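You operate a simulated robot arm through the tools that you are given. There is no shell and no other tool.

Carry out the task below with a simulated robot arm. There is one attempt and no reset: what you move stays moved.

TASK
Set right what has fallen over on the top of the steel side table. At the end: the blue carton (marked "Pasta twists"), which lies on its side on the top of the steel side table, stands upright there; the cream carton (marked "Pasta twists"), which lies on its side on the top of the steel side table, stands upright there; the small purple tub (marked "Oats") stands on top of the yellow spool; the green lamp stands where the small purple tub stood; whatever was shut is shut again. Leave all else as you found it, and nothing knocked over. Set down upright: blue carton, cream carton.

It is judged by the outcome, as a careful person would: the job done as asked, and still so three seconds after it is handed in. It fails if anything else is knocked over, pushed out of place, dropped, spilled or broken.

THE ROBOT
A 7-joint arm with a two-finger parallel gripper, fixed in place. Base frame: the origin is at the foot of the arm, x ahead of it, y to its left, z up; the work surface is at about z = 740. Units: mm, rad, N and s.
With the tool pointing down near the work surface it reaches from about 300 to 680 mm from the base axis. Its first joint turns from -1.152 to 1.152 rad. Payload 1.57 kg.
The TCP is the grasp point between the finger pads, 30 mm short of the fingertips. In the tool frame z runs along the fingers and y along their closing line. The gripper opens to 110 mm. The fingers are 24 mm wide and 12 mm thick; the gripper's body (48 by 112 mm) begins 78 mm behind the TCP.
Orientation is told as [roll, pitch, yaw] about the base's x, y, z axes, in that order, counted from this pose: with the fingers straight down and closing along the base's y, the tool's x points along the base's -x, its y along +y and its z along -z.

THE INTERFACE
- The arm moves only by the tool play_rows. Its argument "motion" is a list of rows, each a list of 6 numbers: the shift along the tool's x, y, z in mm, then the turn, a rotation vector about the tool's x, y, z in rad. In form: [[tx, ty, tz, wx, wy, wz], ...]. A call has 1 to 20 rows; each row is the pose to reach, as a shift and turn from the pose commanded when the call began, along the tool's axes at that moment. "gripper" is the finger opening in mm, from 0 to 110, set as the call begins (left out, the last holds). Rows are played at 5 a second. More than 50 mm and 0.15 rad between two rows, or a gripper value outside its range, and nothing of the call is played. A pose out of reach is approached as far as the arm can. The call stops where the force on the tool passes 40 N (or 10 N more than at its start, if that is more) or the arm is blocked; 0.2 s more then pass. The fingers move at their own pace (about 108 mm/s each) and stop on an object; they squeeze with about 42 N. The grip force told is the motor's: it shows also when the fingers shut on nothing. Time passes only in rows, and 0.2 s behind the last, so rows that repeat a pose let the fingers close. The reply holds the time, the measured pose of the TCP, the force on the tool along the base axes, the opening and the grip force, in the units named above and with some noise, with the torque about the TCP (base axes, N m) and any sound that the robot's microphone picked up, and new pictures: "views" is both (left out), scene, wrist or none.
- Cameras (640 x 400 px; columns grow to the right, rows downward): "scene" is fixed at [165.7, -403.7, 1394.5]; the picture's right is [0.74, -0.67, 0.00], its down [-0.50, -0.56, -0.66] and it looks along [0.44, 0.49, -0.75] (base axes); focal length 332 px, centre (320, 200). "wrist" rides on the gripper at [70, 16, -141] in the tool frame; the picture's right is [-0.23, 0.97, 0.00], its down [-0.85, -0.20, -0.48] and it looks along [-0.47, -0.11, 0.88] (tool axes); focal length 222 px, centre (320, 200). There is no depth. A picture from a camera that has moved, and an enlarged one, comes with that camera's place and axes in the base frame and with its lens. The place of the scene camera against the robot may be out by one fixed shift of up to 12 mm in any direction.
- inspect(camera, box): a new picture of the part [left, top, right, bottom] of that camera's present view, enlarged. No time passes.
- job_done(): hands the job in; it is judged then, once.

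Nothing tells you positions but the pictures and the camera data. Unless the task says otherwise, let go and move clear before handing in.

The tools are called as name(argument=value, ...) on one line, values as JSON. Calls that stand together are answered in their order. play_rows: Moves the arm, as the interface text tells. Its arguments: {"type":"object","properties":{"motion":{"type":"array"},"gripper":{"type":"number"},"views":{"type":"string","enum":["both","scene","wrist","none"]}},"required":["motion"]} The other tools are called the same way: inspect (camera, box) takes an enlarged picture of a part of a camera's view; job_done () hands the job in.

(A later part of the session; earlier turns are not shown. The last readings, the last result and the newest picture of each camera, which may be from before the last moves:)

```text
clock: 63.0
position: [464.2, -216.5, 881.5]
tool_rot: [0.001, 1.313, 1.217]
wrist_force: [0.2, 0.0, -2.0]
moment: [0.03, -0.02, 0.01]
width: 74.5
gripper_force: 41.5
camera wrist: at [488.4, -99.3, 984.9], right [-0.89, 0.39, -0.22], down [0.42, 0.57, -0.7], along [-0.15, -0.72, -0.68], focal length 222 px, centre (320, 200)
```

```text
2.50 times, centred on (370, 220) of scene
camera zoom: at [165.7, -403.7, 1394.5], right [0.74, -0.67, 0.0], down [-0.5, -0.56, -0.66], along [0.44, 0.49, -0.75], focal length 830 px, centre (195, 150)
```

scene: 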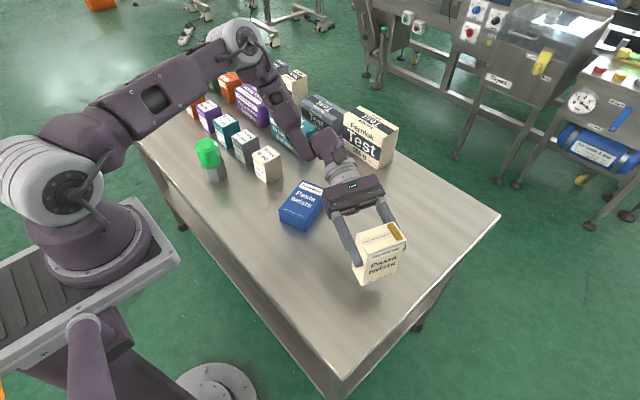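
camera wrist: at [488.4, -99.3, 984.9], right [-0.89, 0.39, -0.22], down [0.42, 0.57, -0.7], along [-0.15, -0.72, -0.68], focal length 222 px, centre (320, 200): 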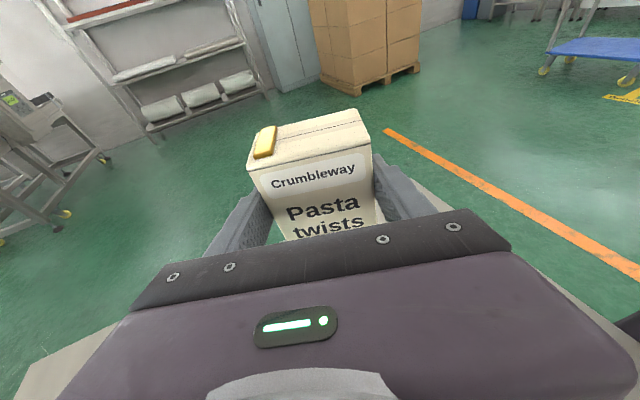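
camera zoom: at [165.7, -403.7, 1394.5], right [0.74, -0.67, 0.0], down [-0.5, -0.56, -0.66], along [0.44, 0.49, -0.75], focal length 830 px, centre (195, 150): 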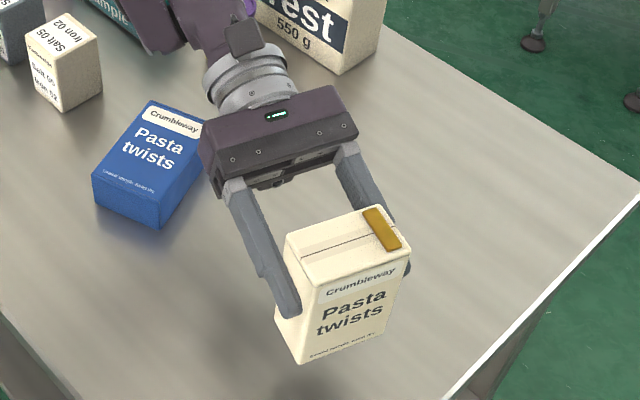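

The carton is upright in the air with the seal on top. I'll lower it straight down most of the way, then check.

play_rows(motion=[[-7.7, 0, 2.1, 0, 0, 0], [-19.3, 0, 5.1, 0, 0, 0], [-31.9, 0, 8.5, 0, 0, 0], [-42.5, 0, 11.3, 0, 0, 0], [-50.3, 0, 13.4, 0, 0, 0], [-56, 0, 14.9, 0, 0, 0], [-59, 0, 15.7, 0, 0, 0], [-59, 0, 15.7, 0, 0, 0]], gripper=0, views="both")

inspect(camera="scene", box=[290, 140, 430, 310])

```text
clock: 64.8
position: [464.3, -216.9, 820.1]
tool_rot: [0.0, 1.308, 1.217]
wrist_force: [0.3, -0.1, -1.8]
moment: [0.02, -0.06, 0.03]
width: 74.6
gripper_force: 42.1
camera wrist: at [488.2, -99.8, 923.9], right [-0.89, 0.39, -0.22], down [0.42, 0.57, -0.7], along [-0.15, -0.72, -0.68], focal length 222 px, centre (320, 200)
```

scene: 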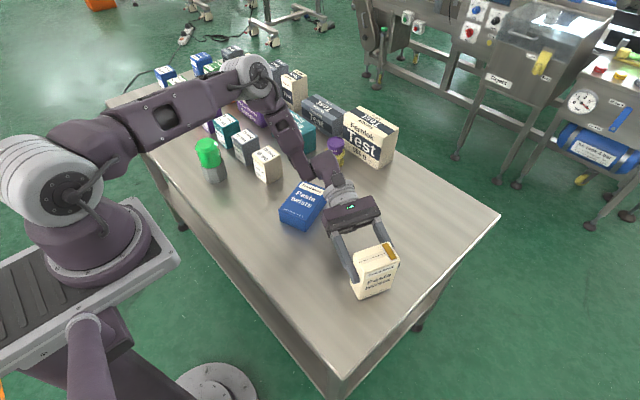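
wrist: 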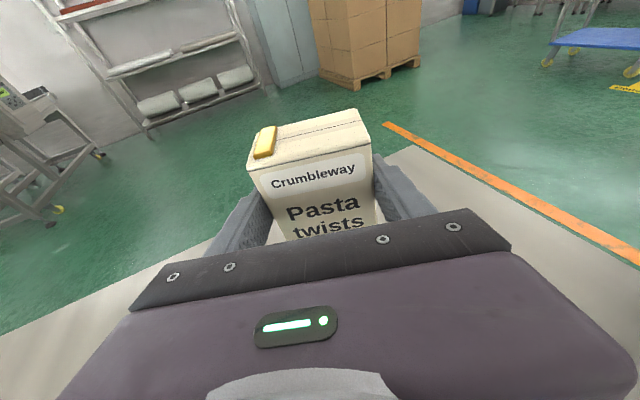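

```text
2.35 times, centred on (360, 225) of scene
camera zoom: at [165.7, -403.7, 1394.5], right [0.74, -0.67, 0.0], down [-0.5, -0.56, -0.66], along [0.44, 0.49, -0.75], focal length 781 px, centre (226, 141)
```

zoom: 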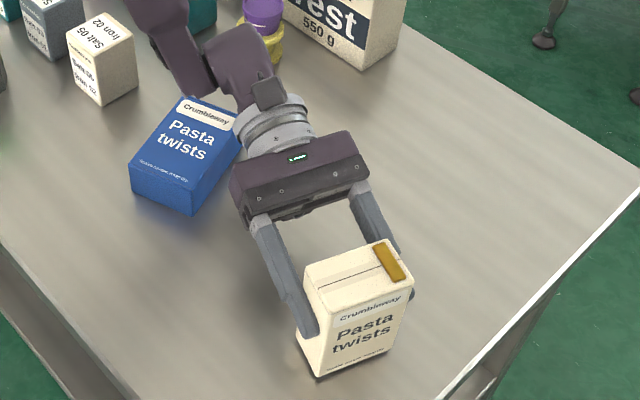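

Before the last few millimetres, I'll check that the forearm clears the boxes behind it.

inspect(camera="scene", box=[210, 50, 370, 200])

inspect(camera="scene", box=[340, 230, 410, 310])

```text
2.67 times, centred on (290, 125) of scene
camera zoom: at [165.7, -403.7, 1394.5], right [0.74, -0.67, 0.0], down [-0.5, -0.56, -0.66], along [0.44, 0.49, -0.75], focal length 885 px, centre (400, 400)
```

zoom: 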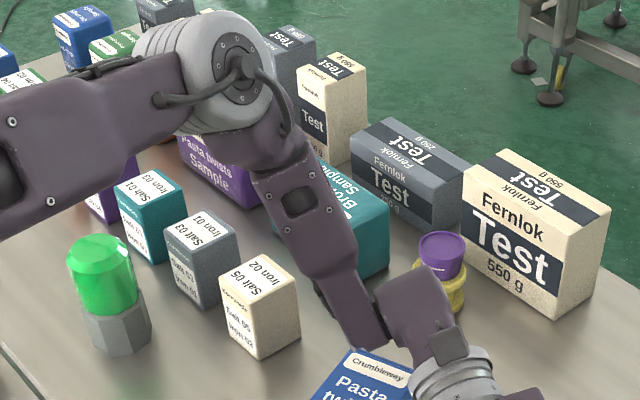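

```text
5.00 times, centred on (375, 270) of scene
camera zoom: at [165.7, -403.7, 1394.5], right [0.74, -0.67, 0.0], down [-0.5, -0.56, -0.66], along [0.44, 0.49, -0.75], focal length 1659 px, centre (45, -150)
```

zoom: 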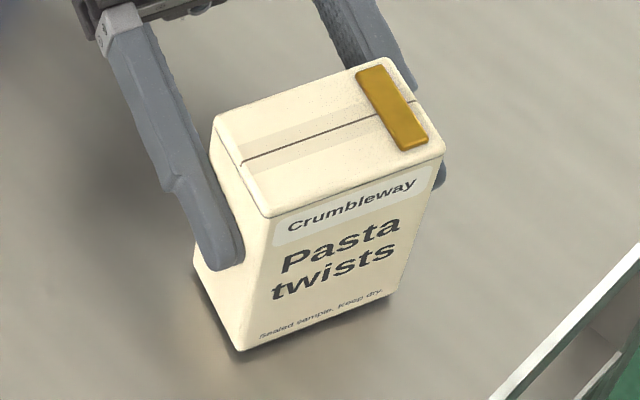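

The forearm is well above the boxes. I'll lower in small steps and watch the force.

play_rows(motion=[[-1.5, 0, 0.4, 0, 0, 0], [-2.9, 0, 0.8, 0, 0, 0], [-4.3, 0, 1.15, 0, 0, 0], [-4.3, 0, 1.15, 0, 0, 0]], gripper=0, views="none")

inspect(camera="scene", box=[340, 230, 410, 310])

```text
clock: 65.8
position: [464.6, -216.7, 815.3]
tool_rot: [0.0, 1.311, 1.217]
wrist_force: [-0.7, 0.2, -1.4]
moment: [0.03, -0.01, -0.02]
width: 74.5
gripper_force: 42.1
```

```text
5.00 times, centred on (375, 270) of scene
camera zoom: at [165.7, -403.7, 1394.5], right [0.74, -0.67, 0.0], down [-0.5, -0.56, -0.66], along [0.44, 0.49, -0.75], focal length 1659 px, centre (45, -150)
```

zoom: 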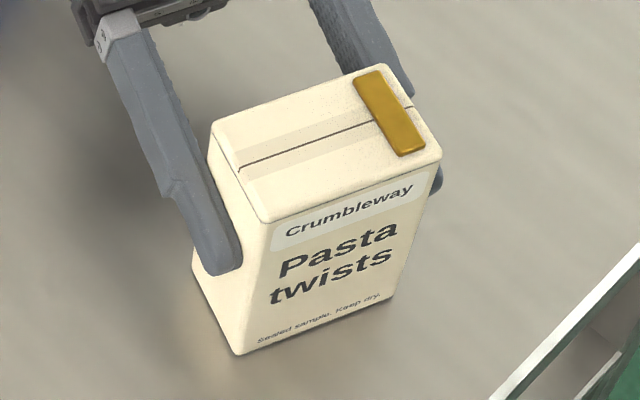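

play_rows(motion=[[-0.8, 0, 0.2, 0, 0, 0], [-1.5, 0, 0.4, 0, 0, 0], [-1.5, 0, 0.4, 0, 0, 0]], gripper=0, views="none")

```text
clock: 66.6
position: [464.3, -215.2, 815.5]
tool_rot: [-0.005, 1.313, 1.208]
wrist_force: [-2.9, 2.7, 20.0]
moment: [0.24, -0.31, 0.01]
width: 74.5
gripper_force: 41.8
```

It's in contact with 20 N. I'll back off a fraction to lighten it before releasing.

play_rows(motion=[[0.5, 0, -0.13, 0, 0, 0], [0.5, 0, -0.13, 0, 0, 0]], gripper=0, views="none")

```text
clock: 67.2
position: [464.2, -215.0, 815.1]
tool_rot: [-0.003, 1.315, 1.214]
wrist_force: [-3.2, -1.2, 20.7]
moment: [-0.28, -0.31, -0.05]
width: 74.6
gripper_force: 42.3
```

play_rows(motion=[[0.5, 0, -0.13, 0, 0, 0], [0.5, 0, -0.13, 0, 0, 0]], gripper=0, views="none")

```text
clock: 67.8
position: [464.2, -215.5, 814.4]
tool_rot: [0.001, 1.312, 1.215]
wrist_force: [-1.5, -5.8, 13.9]
moment: [-0.77, -0.3, -0.24]
width: 74.7
gripper_force: 42.4
```

play_rows(motion=[[0.4, 0, -0.1, 0, 0, 0], [0.4, 0, -0.1, 0, 0, 0]], gripper=0, views="none")

inspect(camera="scene", box=[340, 230, 410, 310])

```text
clock: 68.4
position: [464.3, -215.7, 815.8]
tool_rot: [0.003, 1.31, 1.218]
wrist_force: [-0.8, -2.7, 7.2]
moment: [-0.46, -0.16, -0.13]
width: 74.5
gripper_force: 42.1
```

```text
5.00 times, centred on (375, 270) of scene
camera zoom: at [165.6, -403.6, 1394.6], right [0.74, -0.67, 0.0], down [-0.5, -0.56, -0.66], along [0.44, 0.49, -0.75], focal length 1659 px, centre (45, -150)
```

zoom: 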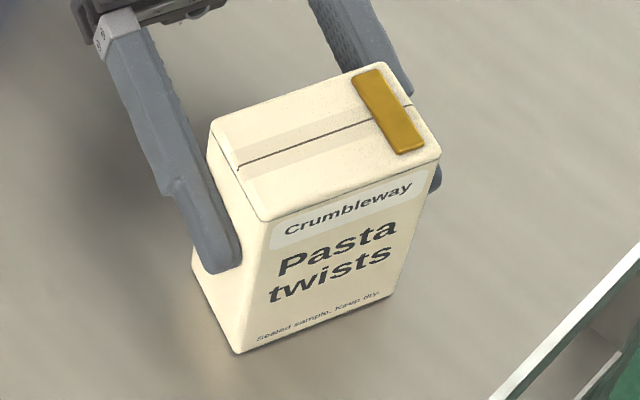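

It's resting upright on the table with light contact. I'll open the gripper and let it settle.

play_rows(motion=[[0, 0, 0, 0, 0, 0], [0, 0, 0, 0, 0, 0], [0, 0, 0, 0, 0, 0], [0, 0, 0, 0, 0, 0], [0, 0, 0, 0, 0, 0]], gripper=96, views="both")

inspect(camera="scene", box=[330, 210, 420, 310])

inspect(camera="wrist", box=[180, 80, 460, 260])

```text
clock: 69.6
position: [463.3, -215.1, 815.7]
tool_rot: [0.0, 1.311, 1.216]
wrist_force: [-0.1, 0.2, -0.6]
moment: [0.01, 0.01, 0.0]
width: 96.2
gripper_force: 0.1
camera wrist: at [488.5, -98.9, 919.8], right [-0.89, 0.39, -0.22], down [0.42, 0.57, -0.7], along [-0.15, -0.72, -0.68], focal length 222 px, centre (320, 200)
```

scene: 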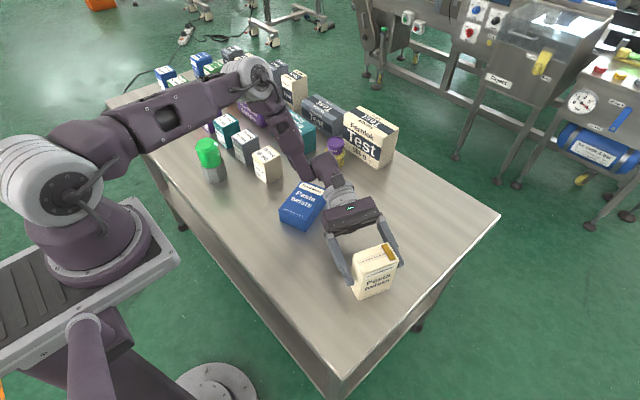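
wrist: 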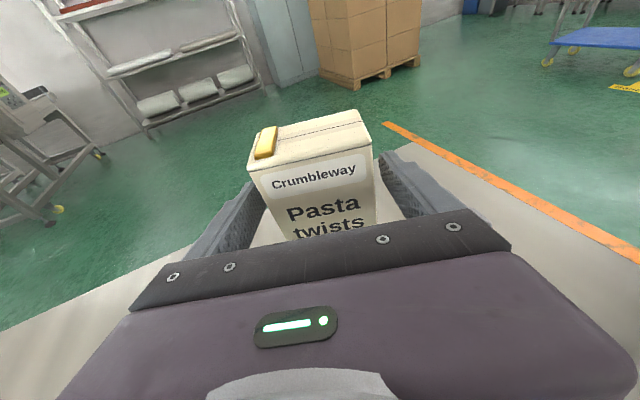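

```text
4.00 times, centred on (375, 260) of scene
camera zoom: at [165.7, -403.7, 1394.5], right [0.74, -0.67, 0.0], down [-0.5, -0.56, -0.66], along [0.44, 0.49, -0.75], focal length 1327 px, centre (100, -40)
```

zoom: 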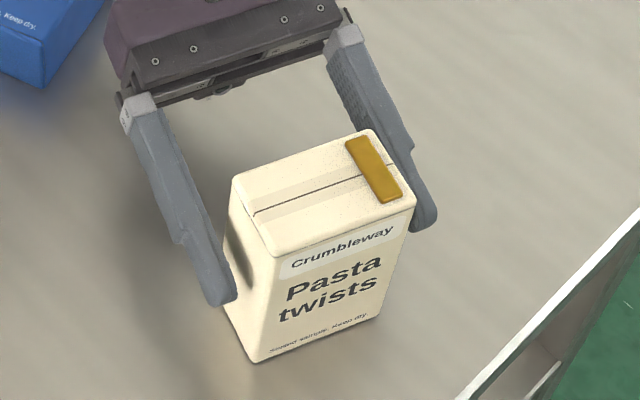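

```text
2.22 times, centred on (320, 170) of wrist
camera zoom: at [488.5, -98.9, 919.8], right [-0.89, 0.39, -0.22], down [0.42, 0.57, -0.7], along [-0.15, -0.72, -0.68], focal length 494 px, centre (320, 267)
```

zoom: 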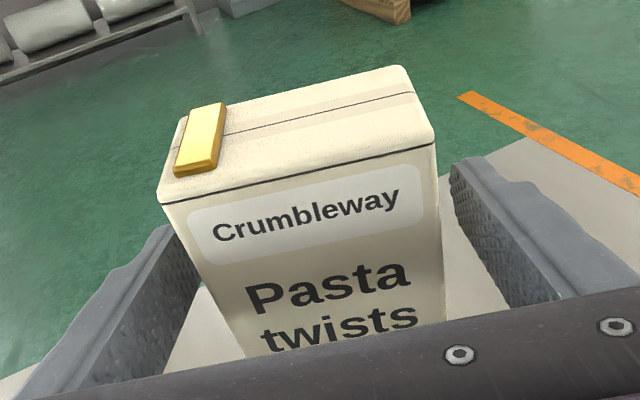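

It stands on its own. I'll back the fingers out along the tool axis slowly, then go up.

play_rows(motion=[[0, 0, -4, 0, 0, 0], [0, 0, -12, 0, 0, 0], [0, 0, -24, 0, 0, 0], [0, 0, -38, 0, 0, 0], [0, 0, -54, 0, 0, 0], [4, 0, -68, 0, 0, 0], [20, 0, -76, 0, 0, 0], [50, 0, -85, 0, 0, 0], [90, 0, -95, 0, 0, 0], [125, 0, -104, 0, 0, 0], [125, 0, -104, 0, 0, 0]], gripper=96, views="both")

inspect(camera="scene", box=[330, 210, 420, 310])

```text
clock: 72.0
position: [487.4, -152.7, 964.0]
tool_rot: [0.003, 1.31, 1.217]
wrist_force: [0.5, -0.2, -0.6]
moment: [-0.02, 0.01, -0.02]
width: 95.9
gripper_force: 0.0
camera wrist: at [512.8, -36.3, 1068.2], right [-0.89, 0.39, -0.22], down [0.42, 0.57, -0.7], along [-0.15, -0.72, -0.68], focal length 222 px, centre (320, 200)
```

scene: 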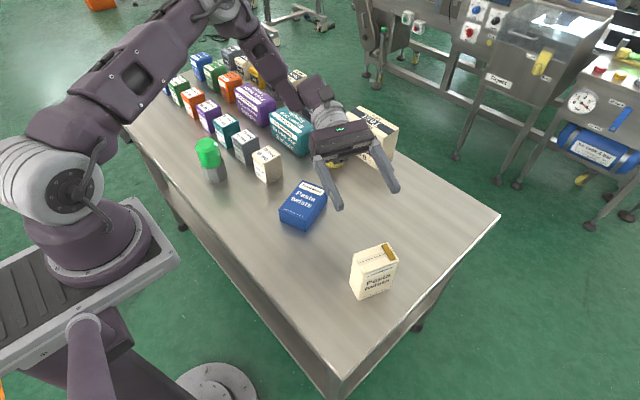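
wrist: 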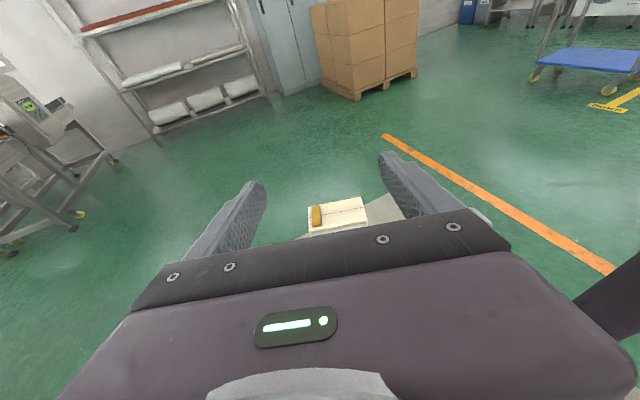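

```text
4.00 times, centred on (375, 260) of scene
camera zoom: at [165.7, -403.7, 1394.5], right [0.74, -0.67, 0.0], down [-0.5, -0.56, -0.66], along [0.44, 0.49, -0.75], focal length 1327 px, centre (100, -40)
```

zoom: 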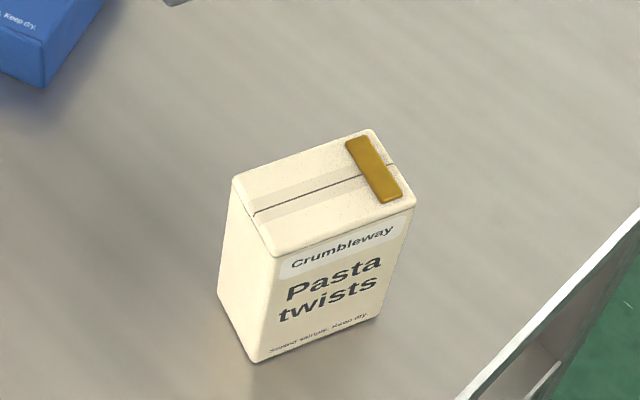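

The cream carton is standing cleanly. For the blue one I'll return the tool to vertical, then hover over it with yaw about 20° so the camera is on the robot side. It will be picked with a lean and set down with the tool pointing down at 60°.

play_rows(motion=[[0, 0, 0, 0, -0.13, 0], [0, 0, 0, 0, -0.26, 0], [0, 0, 0, 0, -0.39, 0], [0, 0, 0, 0, -0.52, 0], [0, 0, 0, 0, -0.65, 0], [0, 0, 0, 0, -0.78, 0], [0, 0, 0, 0, -0.91, 0], [0, 0, 0, 0, -1.04, 0], [0, 0, 0, 0, -1.17, 0], [0, 0, 0, 0, -1.3108, 0], [0, 0, 0, 0, -1.3108, 0]], gripper=100, views="scene")

```text
clock: 74.4
position: [487.9, -150.8, 962.9]
tool_rot: [0.001, -0.001, 1.216]
wrist_force: [-0.3, 0.8, 0.8]
moment: [-0.03, -0.01, 0.0]
width: 100.0
gripper_force: 0.1
```

scene: 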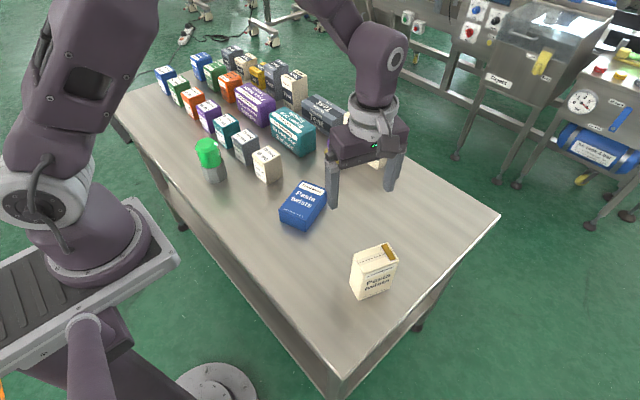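

play_rows(motion=[[-20, 7.5, 0, 0, 0, 0.11], [-40, 15, 0, 0, 0, 0.22], [-60, 22.6, 0, 0, 0, 0.33], [-80, 30, 0, 0, 0, 0.44], [-100, 37.7, 0, 0, 0, 0.55], [-120, 45, 0, 0, 0, 0.66], [-142, 53.4, 0, 0, 0, 0.77], [-160.5, 60.3, 0, 0, 0, 0.87], [-160.5, 60.3, 0, 0, 0, 0.87]], gripper=100, views="wrist")

inspect(camera="wrist", box=[260, 80, 380, 200])

```text
clock: 76.4
position: [487.4, 21.3, 963.5]
tool_rot: [0.0, 0.0, 0.345]
wrist_force: [0.3, 0.2, 0.4]
moment: [0.0, 0.01, -0.02]
width: 100.0
gripper_force: 0.2
camera wrist: at [414.9, 11.9, 1106.0], right [-0.12, 0.99, 0.0], down [0.87, 0.1, 0.48], along [0.48, 0.06, -0.88], focal length 222 px, centre (320, 200)
```

wrist: 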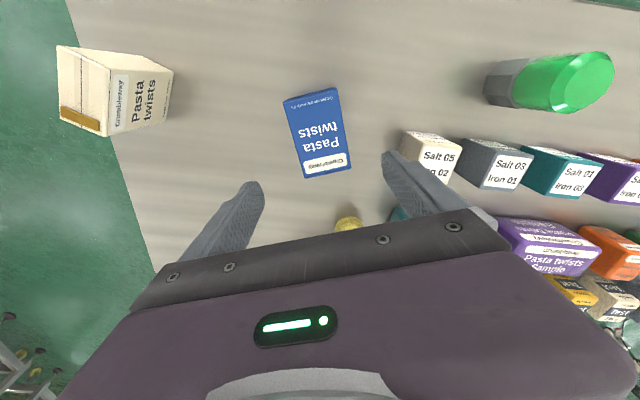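

```text
3.33 times, centred on (320, 140) of wrist
camera zoom: at [414.9, 11.9, 1106.0], right [-0.12, 0.99, 0.0], down [0.87, 0.1, 0.48], along [0.48, 0.06, -0.88], focal length 740 px, centre (320, 400)
```

zoom: 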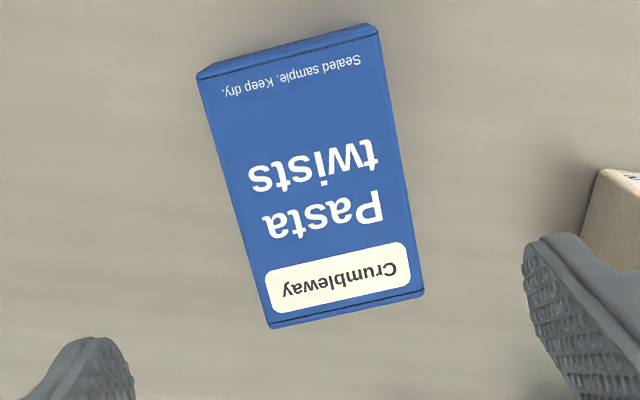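

The blue carton is aligned within half a degree, centred at (-1.7, -1.7) mm from the tool. I'll descend with a 30° lean, gripping about 72 mm from its bottom end.

play_rows(motion=[[-5, -0.5, 15, 0, 0.1, 0], [-10, -1, 35, 0, 0.21, 0], [-15, -1.7, 60, 0, 0.32, 0], [-19.6, -1.7, 90, 0, 0.43, 0], [-19.6, -1.7, 115, 0, 0.5236, 0], [-19.6, -1.7, 138, 0, 0.5236, 0], [-19.6, -1.7, 156, 0, 0.5236, 0], [-19.6, -1.7, 169, 0, 0.5236, 0], [-19.6, -1.7, 178, 0, 0.5236, 0], [-19.6, -1.7, 184, 0, 0.5236, 0], [-19.6, -1.7, 187, 0, 0.5236, 0], [-19.6, -1.7, 187, 0, 0.5236, 0]], gripper=95, views="both")

inspect(camera="scene", box=[260, 140, 380, 240])

inspect(camera="wrist", box=[220, 80, 420, 240])

```text
clock: 79.0
position: [505.1, 24.4, 775.6]
tool_rot: [0.001, 0.524, 0.347]
wrist_force: [-0.2, 0.0, 0.2]
moment: [-0.02, -0.01, -0.01]
width: 95.3
gripper_force: 0.0
camera wrist: at [508.3, 42.9, 933.8], right [-0.15, 0.98, -0.11], down [0.99, 0.14, -0.01], along [0.0, -0.11, -0.99], focal length 222 px, centre (320, 200)
```

scene: 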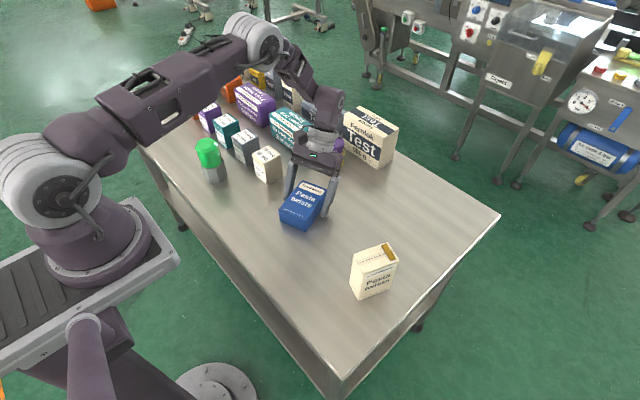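
wrist: 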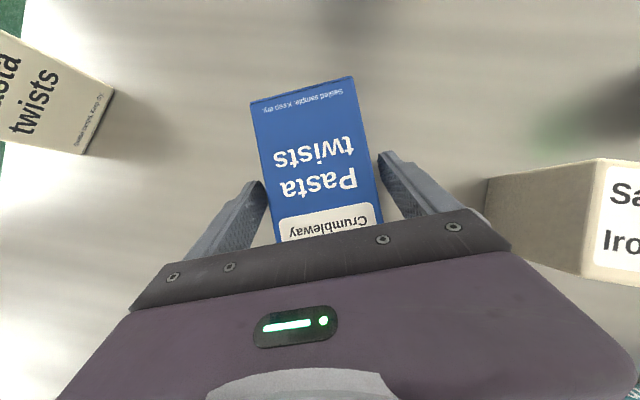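

```text
4.00 times, centred on (320, 190) of scene
camera zoom: at [165.7, -403.7, 1394.5], right [0.74, -0.67, 0.0], down [-0.5, -0.56, -0.66], along [0.44, 0.49, -0.75], focal length 1327 px, centre (320, 240)
```

zoom: 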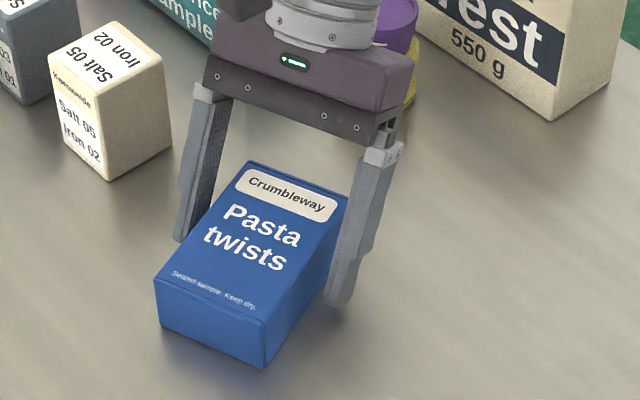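

```text
2.50 times, centred on (320, 160) of wrist
camera zoom: at [508.3, 42.9, 933.8], right [-0.15, 0.98, -0.11], down [0.99, 0.14, -0.01], along [0.0, -0.11, -0.99], focal length 555 px, centre (320, 300)
```

zoom: 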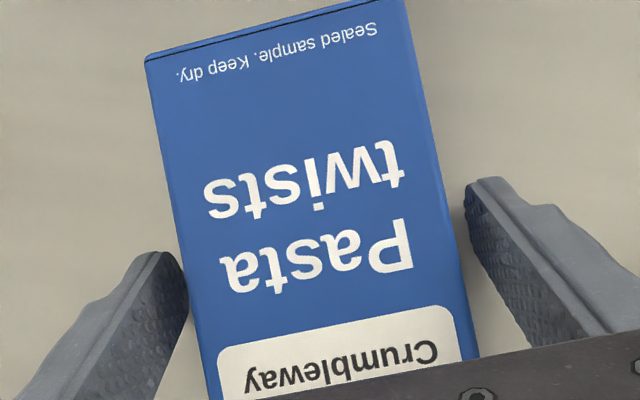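

The fingers straddle the carton with clearance on both sides. I'll close and hold.

play_rows(motion=[[0, 0, 0, 0, 0, 0], [0, 0, 0, 0, 0, 0], [0, 0, 0, 0, 0, 0], [0, 0, 0, 0, 0, 0], [0, 0, 0, 0, 0, 0]], gripper=0, views="none")

play_rows(motion=[[0.7, 0, -1.3, 0, 0, 0], [2, 0, -3.5, 0, 0, 0], [4, 0, -7, 0, 0, 0], [6.5, 0, -11.3, 0, 0, 0], [9.5, 0, -16.5, 0, 0, 0], [12.5, 0, -21.7, 0, 0, 0], [15, 0, -26, 0, 0, 0], [15, 0, -26, 0, 0, 0]], gripper=0, views="both")

inspect(camera="scene", box=[260, 140, 380, 240])

```text
clock: 80.2
position: [505.9, 24.0, 776.9]
tool_rot: [0.002, 0.522, 0.346]
wrist_force: [-0.4, -0.4, 0.7]
moment: [-0.01, 0.0, 0.02]
width: 74.6
gripper_force: 41.9
```

```text
clock: 82.0
position: [506.6, 25.6, 805.5]
tool_rot: [0.001, 0.523, 0.346]
wrist_force: [-0.5, 0.0, -1.7]
moment: [-0.01, -0.02, 0.02]
width: 74.7
gripper_force: 42.0
camera wrist: at [508.6, 43.2, 964.4], right [-0.15, 0.98, -0.11], down [0.99, 0.14, -0.01], along [0.0, -0.11, -0.99], focal length 222 px, centre (320, 200)
```

scene: 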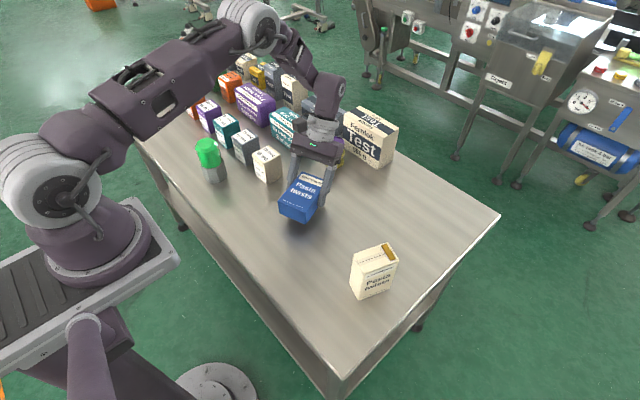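
wrist: 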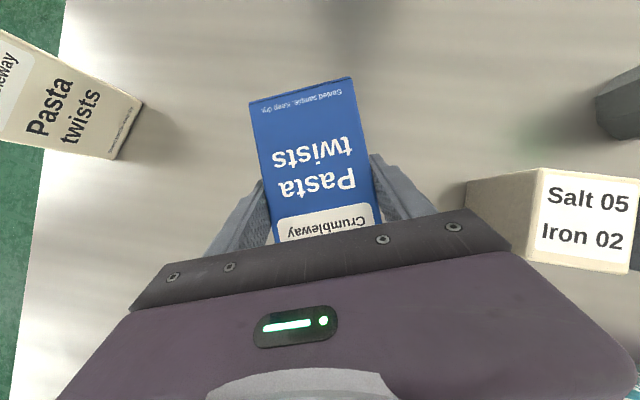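

```text
4.00 times, centred on (320, 190) of scene
camera zoom: at [165.7, -403.7, 1394.5], right [0.74, -0.67, 0.0], down [-0.5, -0.56, -0.66], along [0.44, 0.49, -0.75], focal length 1327 px, centre (320, 240)
```

zoom: 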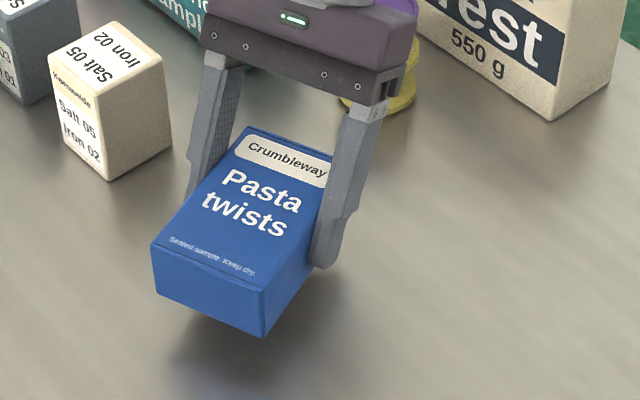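

It's lifted and held. I'll raise further while bringing the tool back to vertical.

play_rows(motion=[[7, 0, -12, 0, -0.05, 0], [17, 0, -30, 0, -0.16, 0], [29, 0, -50, 0, -0.29, 0], [41, 0, -71, 0, -0.42, 0], [50, 0, -87, 0, -0.5236, 0], [52.5, 0, -91, 0, -0.5236, 0], [52.5, 0, -91, 0, -0.5236, 0]], gripper=0, views="scene")

```text
clock: 83.6
position: [504.8, 24.5, 912.4]
tool_rot: [0.001, 0.0, 0.345]
wrist_force: [-0.4, -0.2, -1.0]
moment: [-0.02, -0.01, 0.01]
width: 74.6
gripper_force: 41.5
```

scene: 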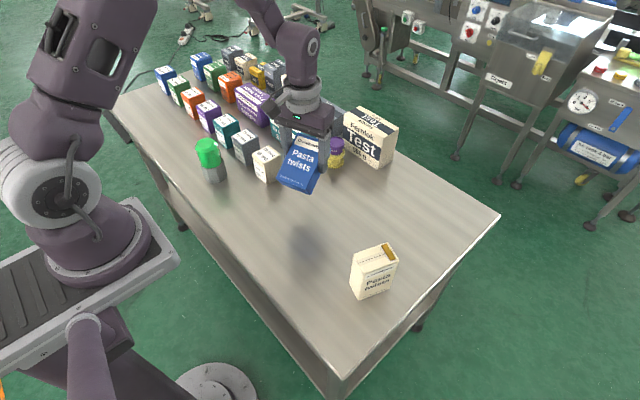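

Next I'll yaw it to the placing direction (-45°) and shift it 25 mm away from the salt box.

play_rows(motion=[[0.3, -2, 0, 0, 0, 0.08], [0.8, -5, 0, 0, 0, 0.2], [1.3, -8.5, 0, 0, 0, 0.33], [1.8, -12, 0, 0, 0, 0.46], [2.3, -15.5, 0, 0, 0, 0.59], [2.8, -19, 0, 0, 0, 0.72], [3.3, -22, 0, 0, 0, 0.85], [3.8, -25.2, 0, 0, 0, 0.98], [3.8, -25.2, 0, 0, 0, 1.08], [3.8, -25.2, 0, 0, 0, 1.131], [3.8, -25.2, 0, 0, 0, 1.131]], gripper=0, views="scene")

```text
clock: 86.0
position: [510.8, 0.5, 911.4]
tool_rot: [0.0, 0.001, -0.786]
wrist_force: [0.1, 0.6, -1.8]
moment: [-0.01, -0.04, 0.02]
width: 74.6
gripper_force: 42.1
```

scene: 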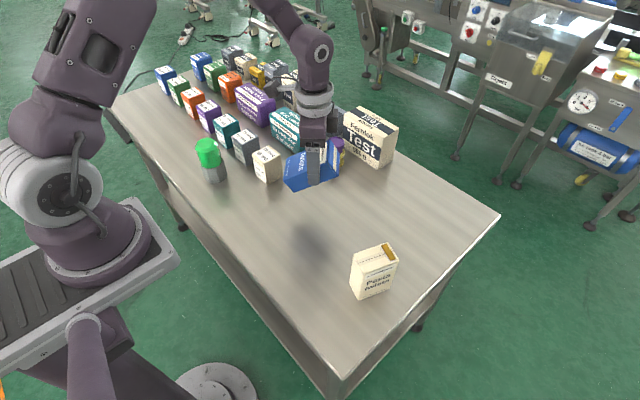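

Now I'll tilt 60° about the closing axis to bring the carton upright.

play_rows(motion=[[0, 0, 0, 0, -0.08, 0], [0, 0, 0, 0, -0.2, 0], [0, 0, 0, 0, -0.33, 0], [0, 0, 0, 0, -0.46, 0], [0, 0, 0, 0, -0.59, 0], [0, 0, 0, 0, -0.72, 0], [0, 0, 0, 0, -0.85, 0], [0, 0, 0, 0, -0.97, 0], [0, 0, 0, 0, -1.0472, 0], [0, 0, 0, 0, -1.0472, 0]], gripper=0, views="both")

inspect(camera="scene", box=[240, 90, 380, 230])

```text
clock: 88.2
position: [510.1, 0.7, 910.8]
tool_rot: [-0.001, -1.048, -0.786]
wrist_force: [0.2, -0.1, -2.0]
moment: [0.02, 0.03, -0.05]
width: 74.2
gripper_force: 42.1
camera wrist: at [409.6, 122.4, 921.9], right [0.77, 0.61, 0.2], down [-0.13, -0.15, 0.98], along [0.63, -0.78, -0.03], focal length 222 px, centre (320, 200)
```

scene: 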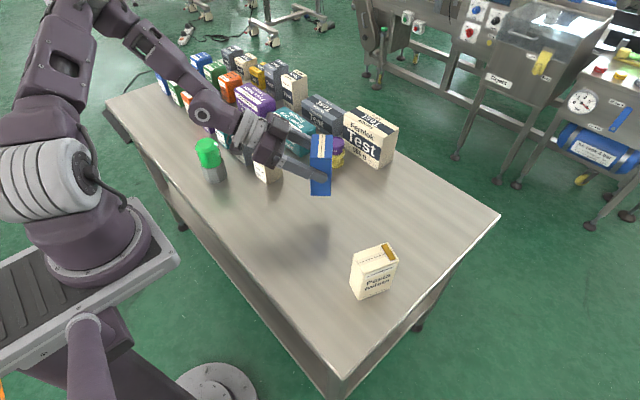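
wrist: 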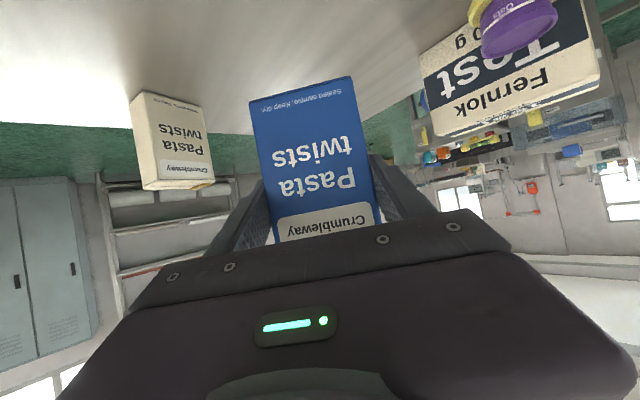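

```text
2.86 times, centred on (310, 160) of scene
camera zoom: at [165.7, -403.7, 1394.5], right [0.74, -0.67, 0.0], down [-0.5, -0.56, -0.66], along [0.44, 0.49, -0.75], focal length 948 px, centre (349, 314)
```

zoom: 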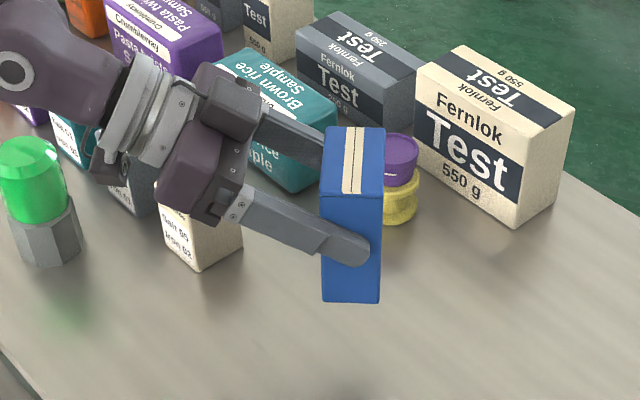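

The blue carton is upright in the air and clear of everything. I'll lower it most of the way.

play_rows(motion=[[8.7, 0, 5, 0, 0, 0], [24.2, 0, 14, 0, 0, 0], [39.8, 0, 23, 0, 0, 0], [53.7, 0, 31, 0, 0, 0], [64.1, 0, 37, 0, 0, 0], [71, 0, 41, 0, 0, 0], [75.3, 0, 43.5, 0, 0, 0], [75.3, 0, 43.5, 0, 0, 0]], gripper=0, views="both")

inspect(camera="scene", box=[240, 110, 380, 250])

```text
clock: 90.0
position: [511.2, 0.4, 824.1]
tool_rot: [0.0, -1.048, -0.785]
wrist_force: [0.0, -0.1, -1.4]
moment: [0.02, 0.02, 0.0]
width: 74.6
gripper_force: 42.0
camera wrist: at [410.1, 122.4, 835.3], right [0.77, 0.61, 0.2], down [-0.13, -0.15, 0.98], along [0.63, -0.78, -0.04], focal length 222 px, centre (320, 200)
```

scene: 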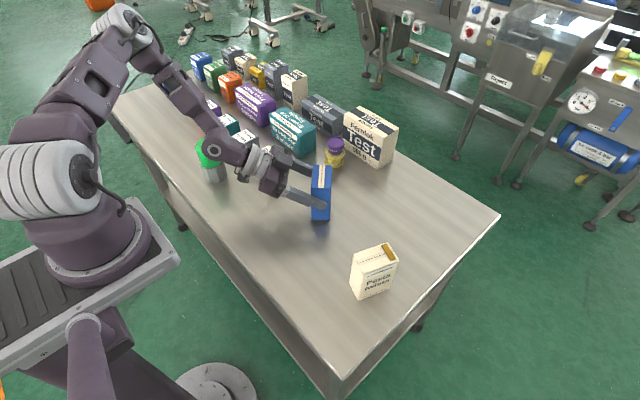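
wrist: 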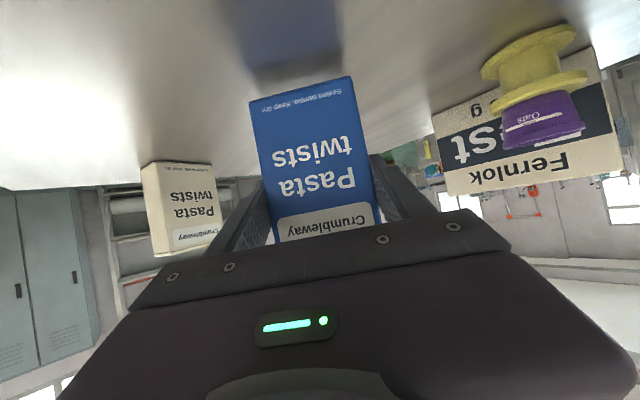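

```text
2.86 times, centred on (310, 180) of scene
camera zoom: at [165.7, -403.7, 1394.5], right [0.74, -0.67, 0.0], down [-0.5, -0.56, -0.66], along [0.44, 0.49, -0.75], focal length 948 px, centre (349, 257)
```

zoom: 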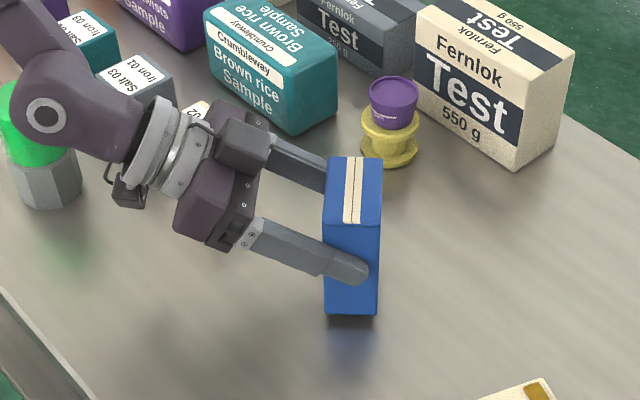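

About 10 mm remains. I'll go in small steps with force checks.

play_rows(motion=[[1.7, 0, 1, 0, 0, 0], [3.5, 0, 2, 0, 0, 0], [5.2, 0, 3, 0, 0, 0], [5.2, 0, 3, 0, 0, 0]], gripper=0, views="none")

inspect(camera="scene", box=[290, 150, 350, 230])

```text
clock: 91.0
position: [510.8, 0.8, 817.9]
tool_rot: [0.0, -1.049, -0.784]
wrist_force: [-0.2, -0.1, -1.7]
moment: [0.04, 0.0, -0.02]
width: 74.4
gripper_force: 42.3
```

```text
5.00 times, centred on (320, 190) of scene
camera zoom: at [165.7, -403.7, 1394.5], right [0.74, -0.67, 0.0], down [-0.5, -0.56, -0.66], along [0.44, 0.49, -0.75], focal length 1659 px, centre (320, 250)
```

zoom: 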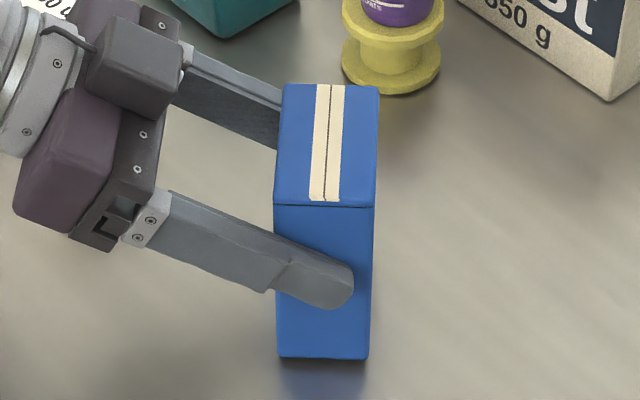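

play_rows(motion=[[0.9, 0, 0.5, 0, 0, 0], [1.7, 0, 1, 0, 0, 0], [2.2, 0, 1.25, 0, 0, 0], [2.2, 0, 1.25, 0, 0, 0]], gripper=0, views="none")

inspect(camera="scene", box=[290, 150, 350, 230])

```text
clock: 92.0
position: [510.7, -0.7, 815.4]
tool_rot: [0.0, -1.046, -0.786]
wrist_force: [0.8, 1.1, -1.3]
moment: [0.05, 0.02, -0.03]
width: 74.7
gripper_force: 42.0
```

```text
5.00 times, centred on (320, 190) of scene
camera zoom: at [165.7, -403.7, 1394.5], right [0.74, -0.67, 0.0], down [-0.5, -0.56, -0.66], along [0.44, 0.49, -0.75], focal length 1659 px, centre (320, 250)
```

zoom: 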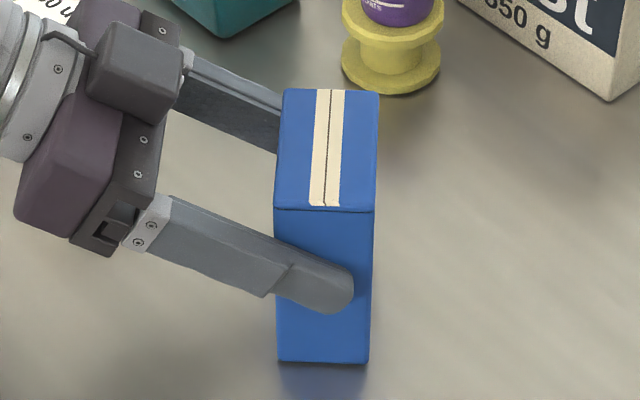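

play_rows(motion=[[0.5, 0, 0.3, 0, 0, 0], [0.9, 0, 0.5, 0, 0, 0], [0.9, 0, 0.5, 0, 0, 0]], gripper=0, views="none")

```text
clock: 92.8
position: [510.7, 0.4, 814.3]
tool_rot: [0.001, -1.048, -0.785]
wrist_force: [1.3, 0.3, -0.9]
moment: [0.0, -0.02, -0.02]
width: 74.5
gripper_force: 42.1
```

play_rows(motion=[[0.5, 0, 0.3, 0, 0, 0], [0.9, 0, 0.5, 0, 0, 0], [0.9, 0, 0.5, 0, 0, 0]], gripper=0, views="none")

```text
clock: 93.6
position: [511.6, -0.8, 815.0]
tool_rot: [0.0, -1.048, -0.786]
wrist_force: [-4.0, 1.0, 13.2]
moment: [-0.03, 0.4, 0.0]
width: 74.5
gripper_force: 42.3
```

It has touched, with 13 N. I'll ease off slightly and confirm.

play_rows(motion=[[-0.35, 0, -0.2, 0, 0, 0], [-0.35, 0, -0.2, 0, 0, 0]], gripper=0, views="none")

inspect(camera="scene", box=[290, 150, 350, 230])

```text
clock: 94.2
position: [510.3, -0.2, 814.3]
tool_rot: [-0.001, -1.049, -0.784]
wrist_force: [1.8, -1.5, 4.7]
moment: [-0.34, -0.25, -0.02]
width: 74.7
gripper_force: 42.1
```

```text
5.00 times, centred on (320, 190) of scene
camera zoom: at [165.6, -403.7, 1394.5], right [0.74, -0.67, 0.0], down [-0.5, -0.56, -0.66], along [0.44, 0.49, -0.75], focal length 1659 px, centre (320, 250)
```

zoom: 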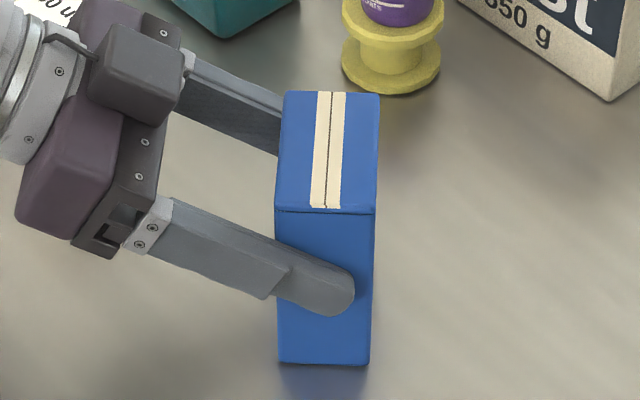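

There is light contact and the carton is resting upright. I'll release and let it settle.

play_rows(motion=[[0, 0, 0, 0, 0, 0], [0, 0, 0, 0, 0, 0], [0, 0, 0, 0, 0, 0], [0, 0, 0, 0, 0, 0], [0, 0, 0, 0, 0, 0]], gripper=96, views="both")

inspect(camera="scene", box=[270, 140, 360, 240])

inspect(camera="wrist", box=[180, 60, 460, 260])

```text
clock: 95.4
position: [511.5, 0.0, 813.4]
tool_rot: [0.0, -1.048, -0.786]
wrist_force: [-0.6, 0.1, 0.0]
moment: [0.0, 0.03, -0.01]
width: 96.1
gripper_force: 0.1
camera wrist: at [409.7, 122.1, 825.1], right [0.77, 0.61, 0.2], down [-0.13, -0.15, 0.98], along [0.63, -0.78, -0.04], focal length 222 px, centre (320, 200)
```

scene: 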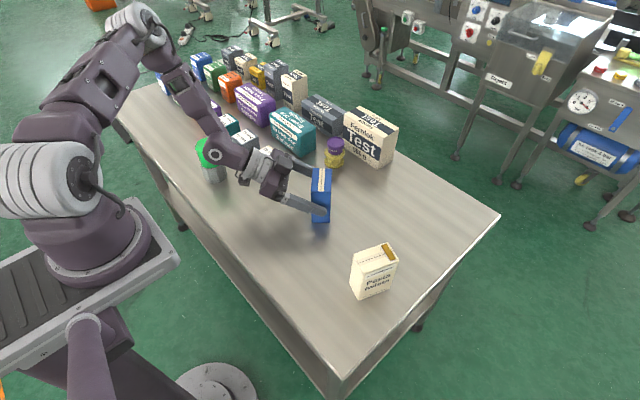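
wrist: 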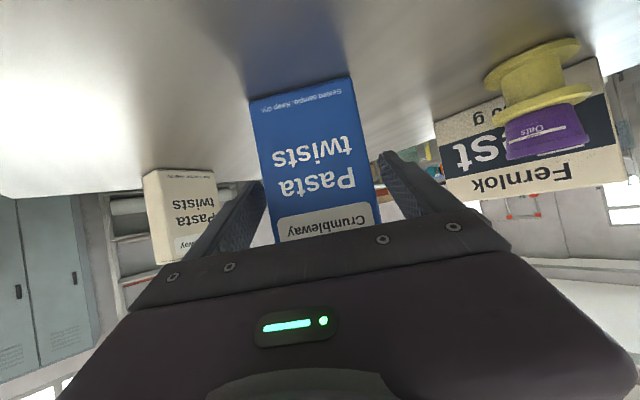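

```text
4.00 times, centred on (315, 190) of scene
camera zoom: at [165.7, -403.7, 1394.5], right [0.74, -0.67, 0.0], down [-0.5, -0.56, -0.66], along [0.44, 0.49, -0.75], focal length 1327 px, centre (340, 240)
```

zoom: 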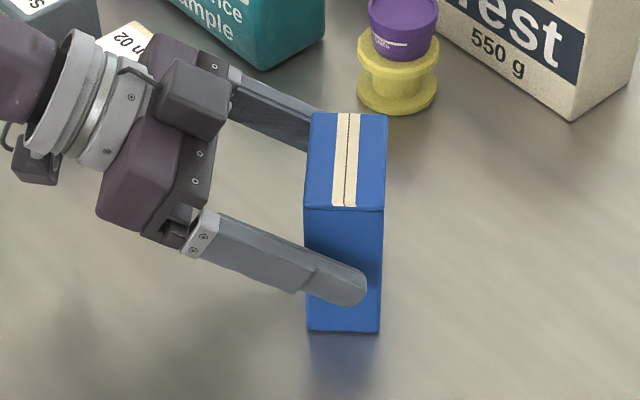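

```text
2.00 times, centred on (320, 160) of wrist
camera zoom: at [409.7, 122.1, 825.1], right [0.77, 0.61, 0.2], down [-0.13, -0.15, 0.98], along [0.63, -0.78, -0.04], focal length 444 px, centre (320, 280)
```

zoom: 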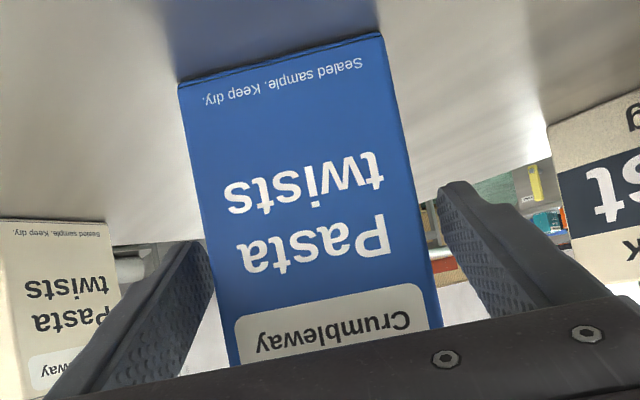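

The blue carton stands on its own. I'll back the fingers out along the tool axis, then go up.

play_rows(motion=[[0, 0, -4, 0, 0, 0], [0, 0, -12, 0, 0, 0], [0, 0, -24, 0, 0, 0], [0, 0, -38, 0, 0, 0], [0, 0, -54, 0, 0, 0], [-4, 0, -68, 0, 0, 0], [-20, 0, -80, 0, 0, 0], [-50, 0, -97, 0, 0, 0], [-85, 0, -117, 0, 0, 0], [-115, 0, -134, 0, 0, 0], [-115, 0, -134, 0, 0, 0]], gripper=96, views="both")

inspect(camera="scene", box=[270, 140, 360, 240])

```text
clock: 97.8
position: [471.3, 41.5, 982.4]
tool_rot: [-0.002, -1.047, -0.781]
wrist_force: [0.6, 0.0, -0.7]
moment: [0.03, -0.01, -0.01]
width: 96.2
gripper_force: 0.1
camera wrist: at [368.7, 163.3, 994.0], right [0.77, 0.61, 0.2], down [-0.13, -0.15, 0.98], along [0.63, -0.78, -0.04], focal length 222 px, centre (320, 200)
```

scene: 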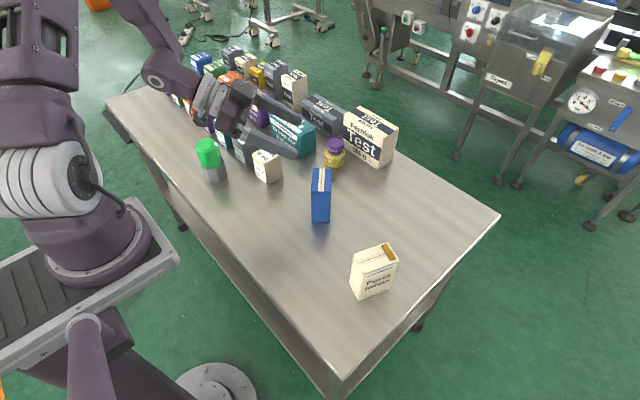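
wrist: 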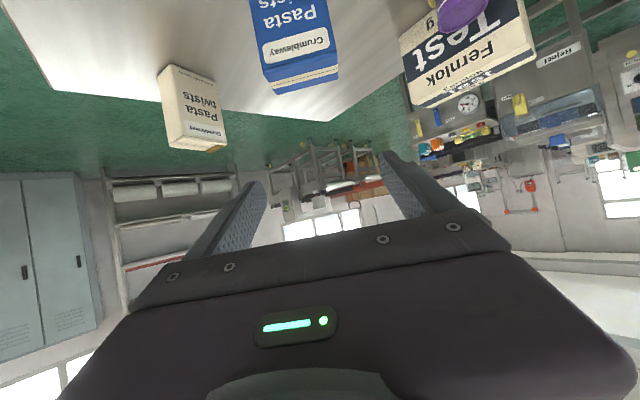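

```text
4.00 times, centred on (315, 190) of scene
camera zoom: at [165.7, -403.7, 1394.5], right [0.74, -0.67, 0.0], down [-0.5, -0.56, -0.66], along [0.44, 0.49, -0.75], focal length 1327 px, centre (340, 240)
```

zoom: 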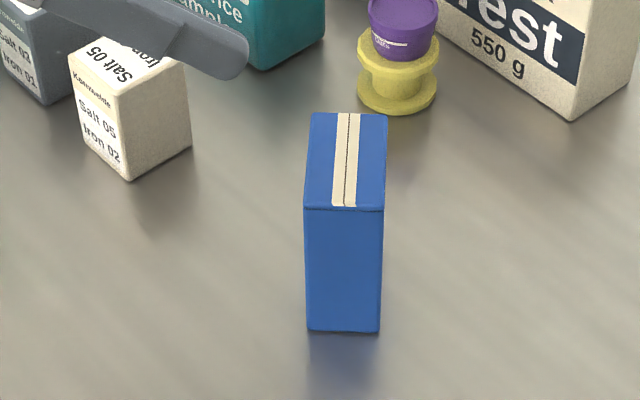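

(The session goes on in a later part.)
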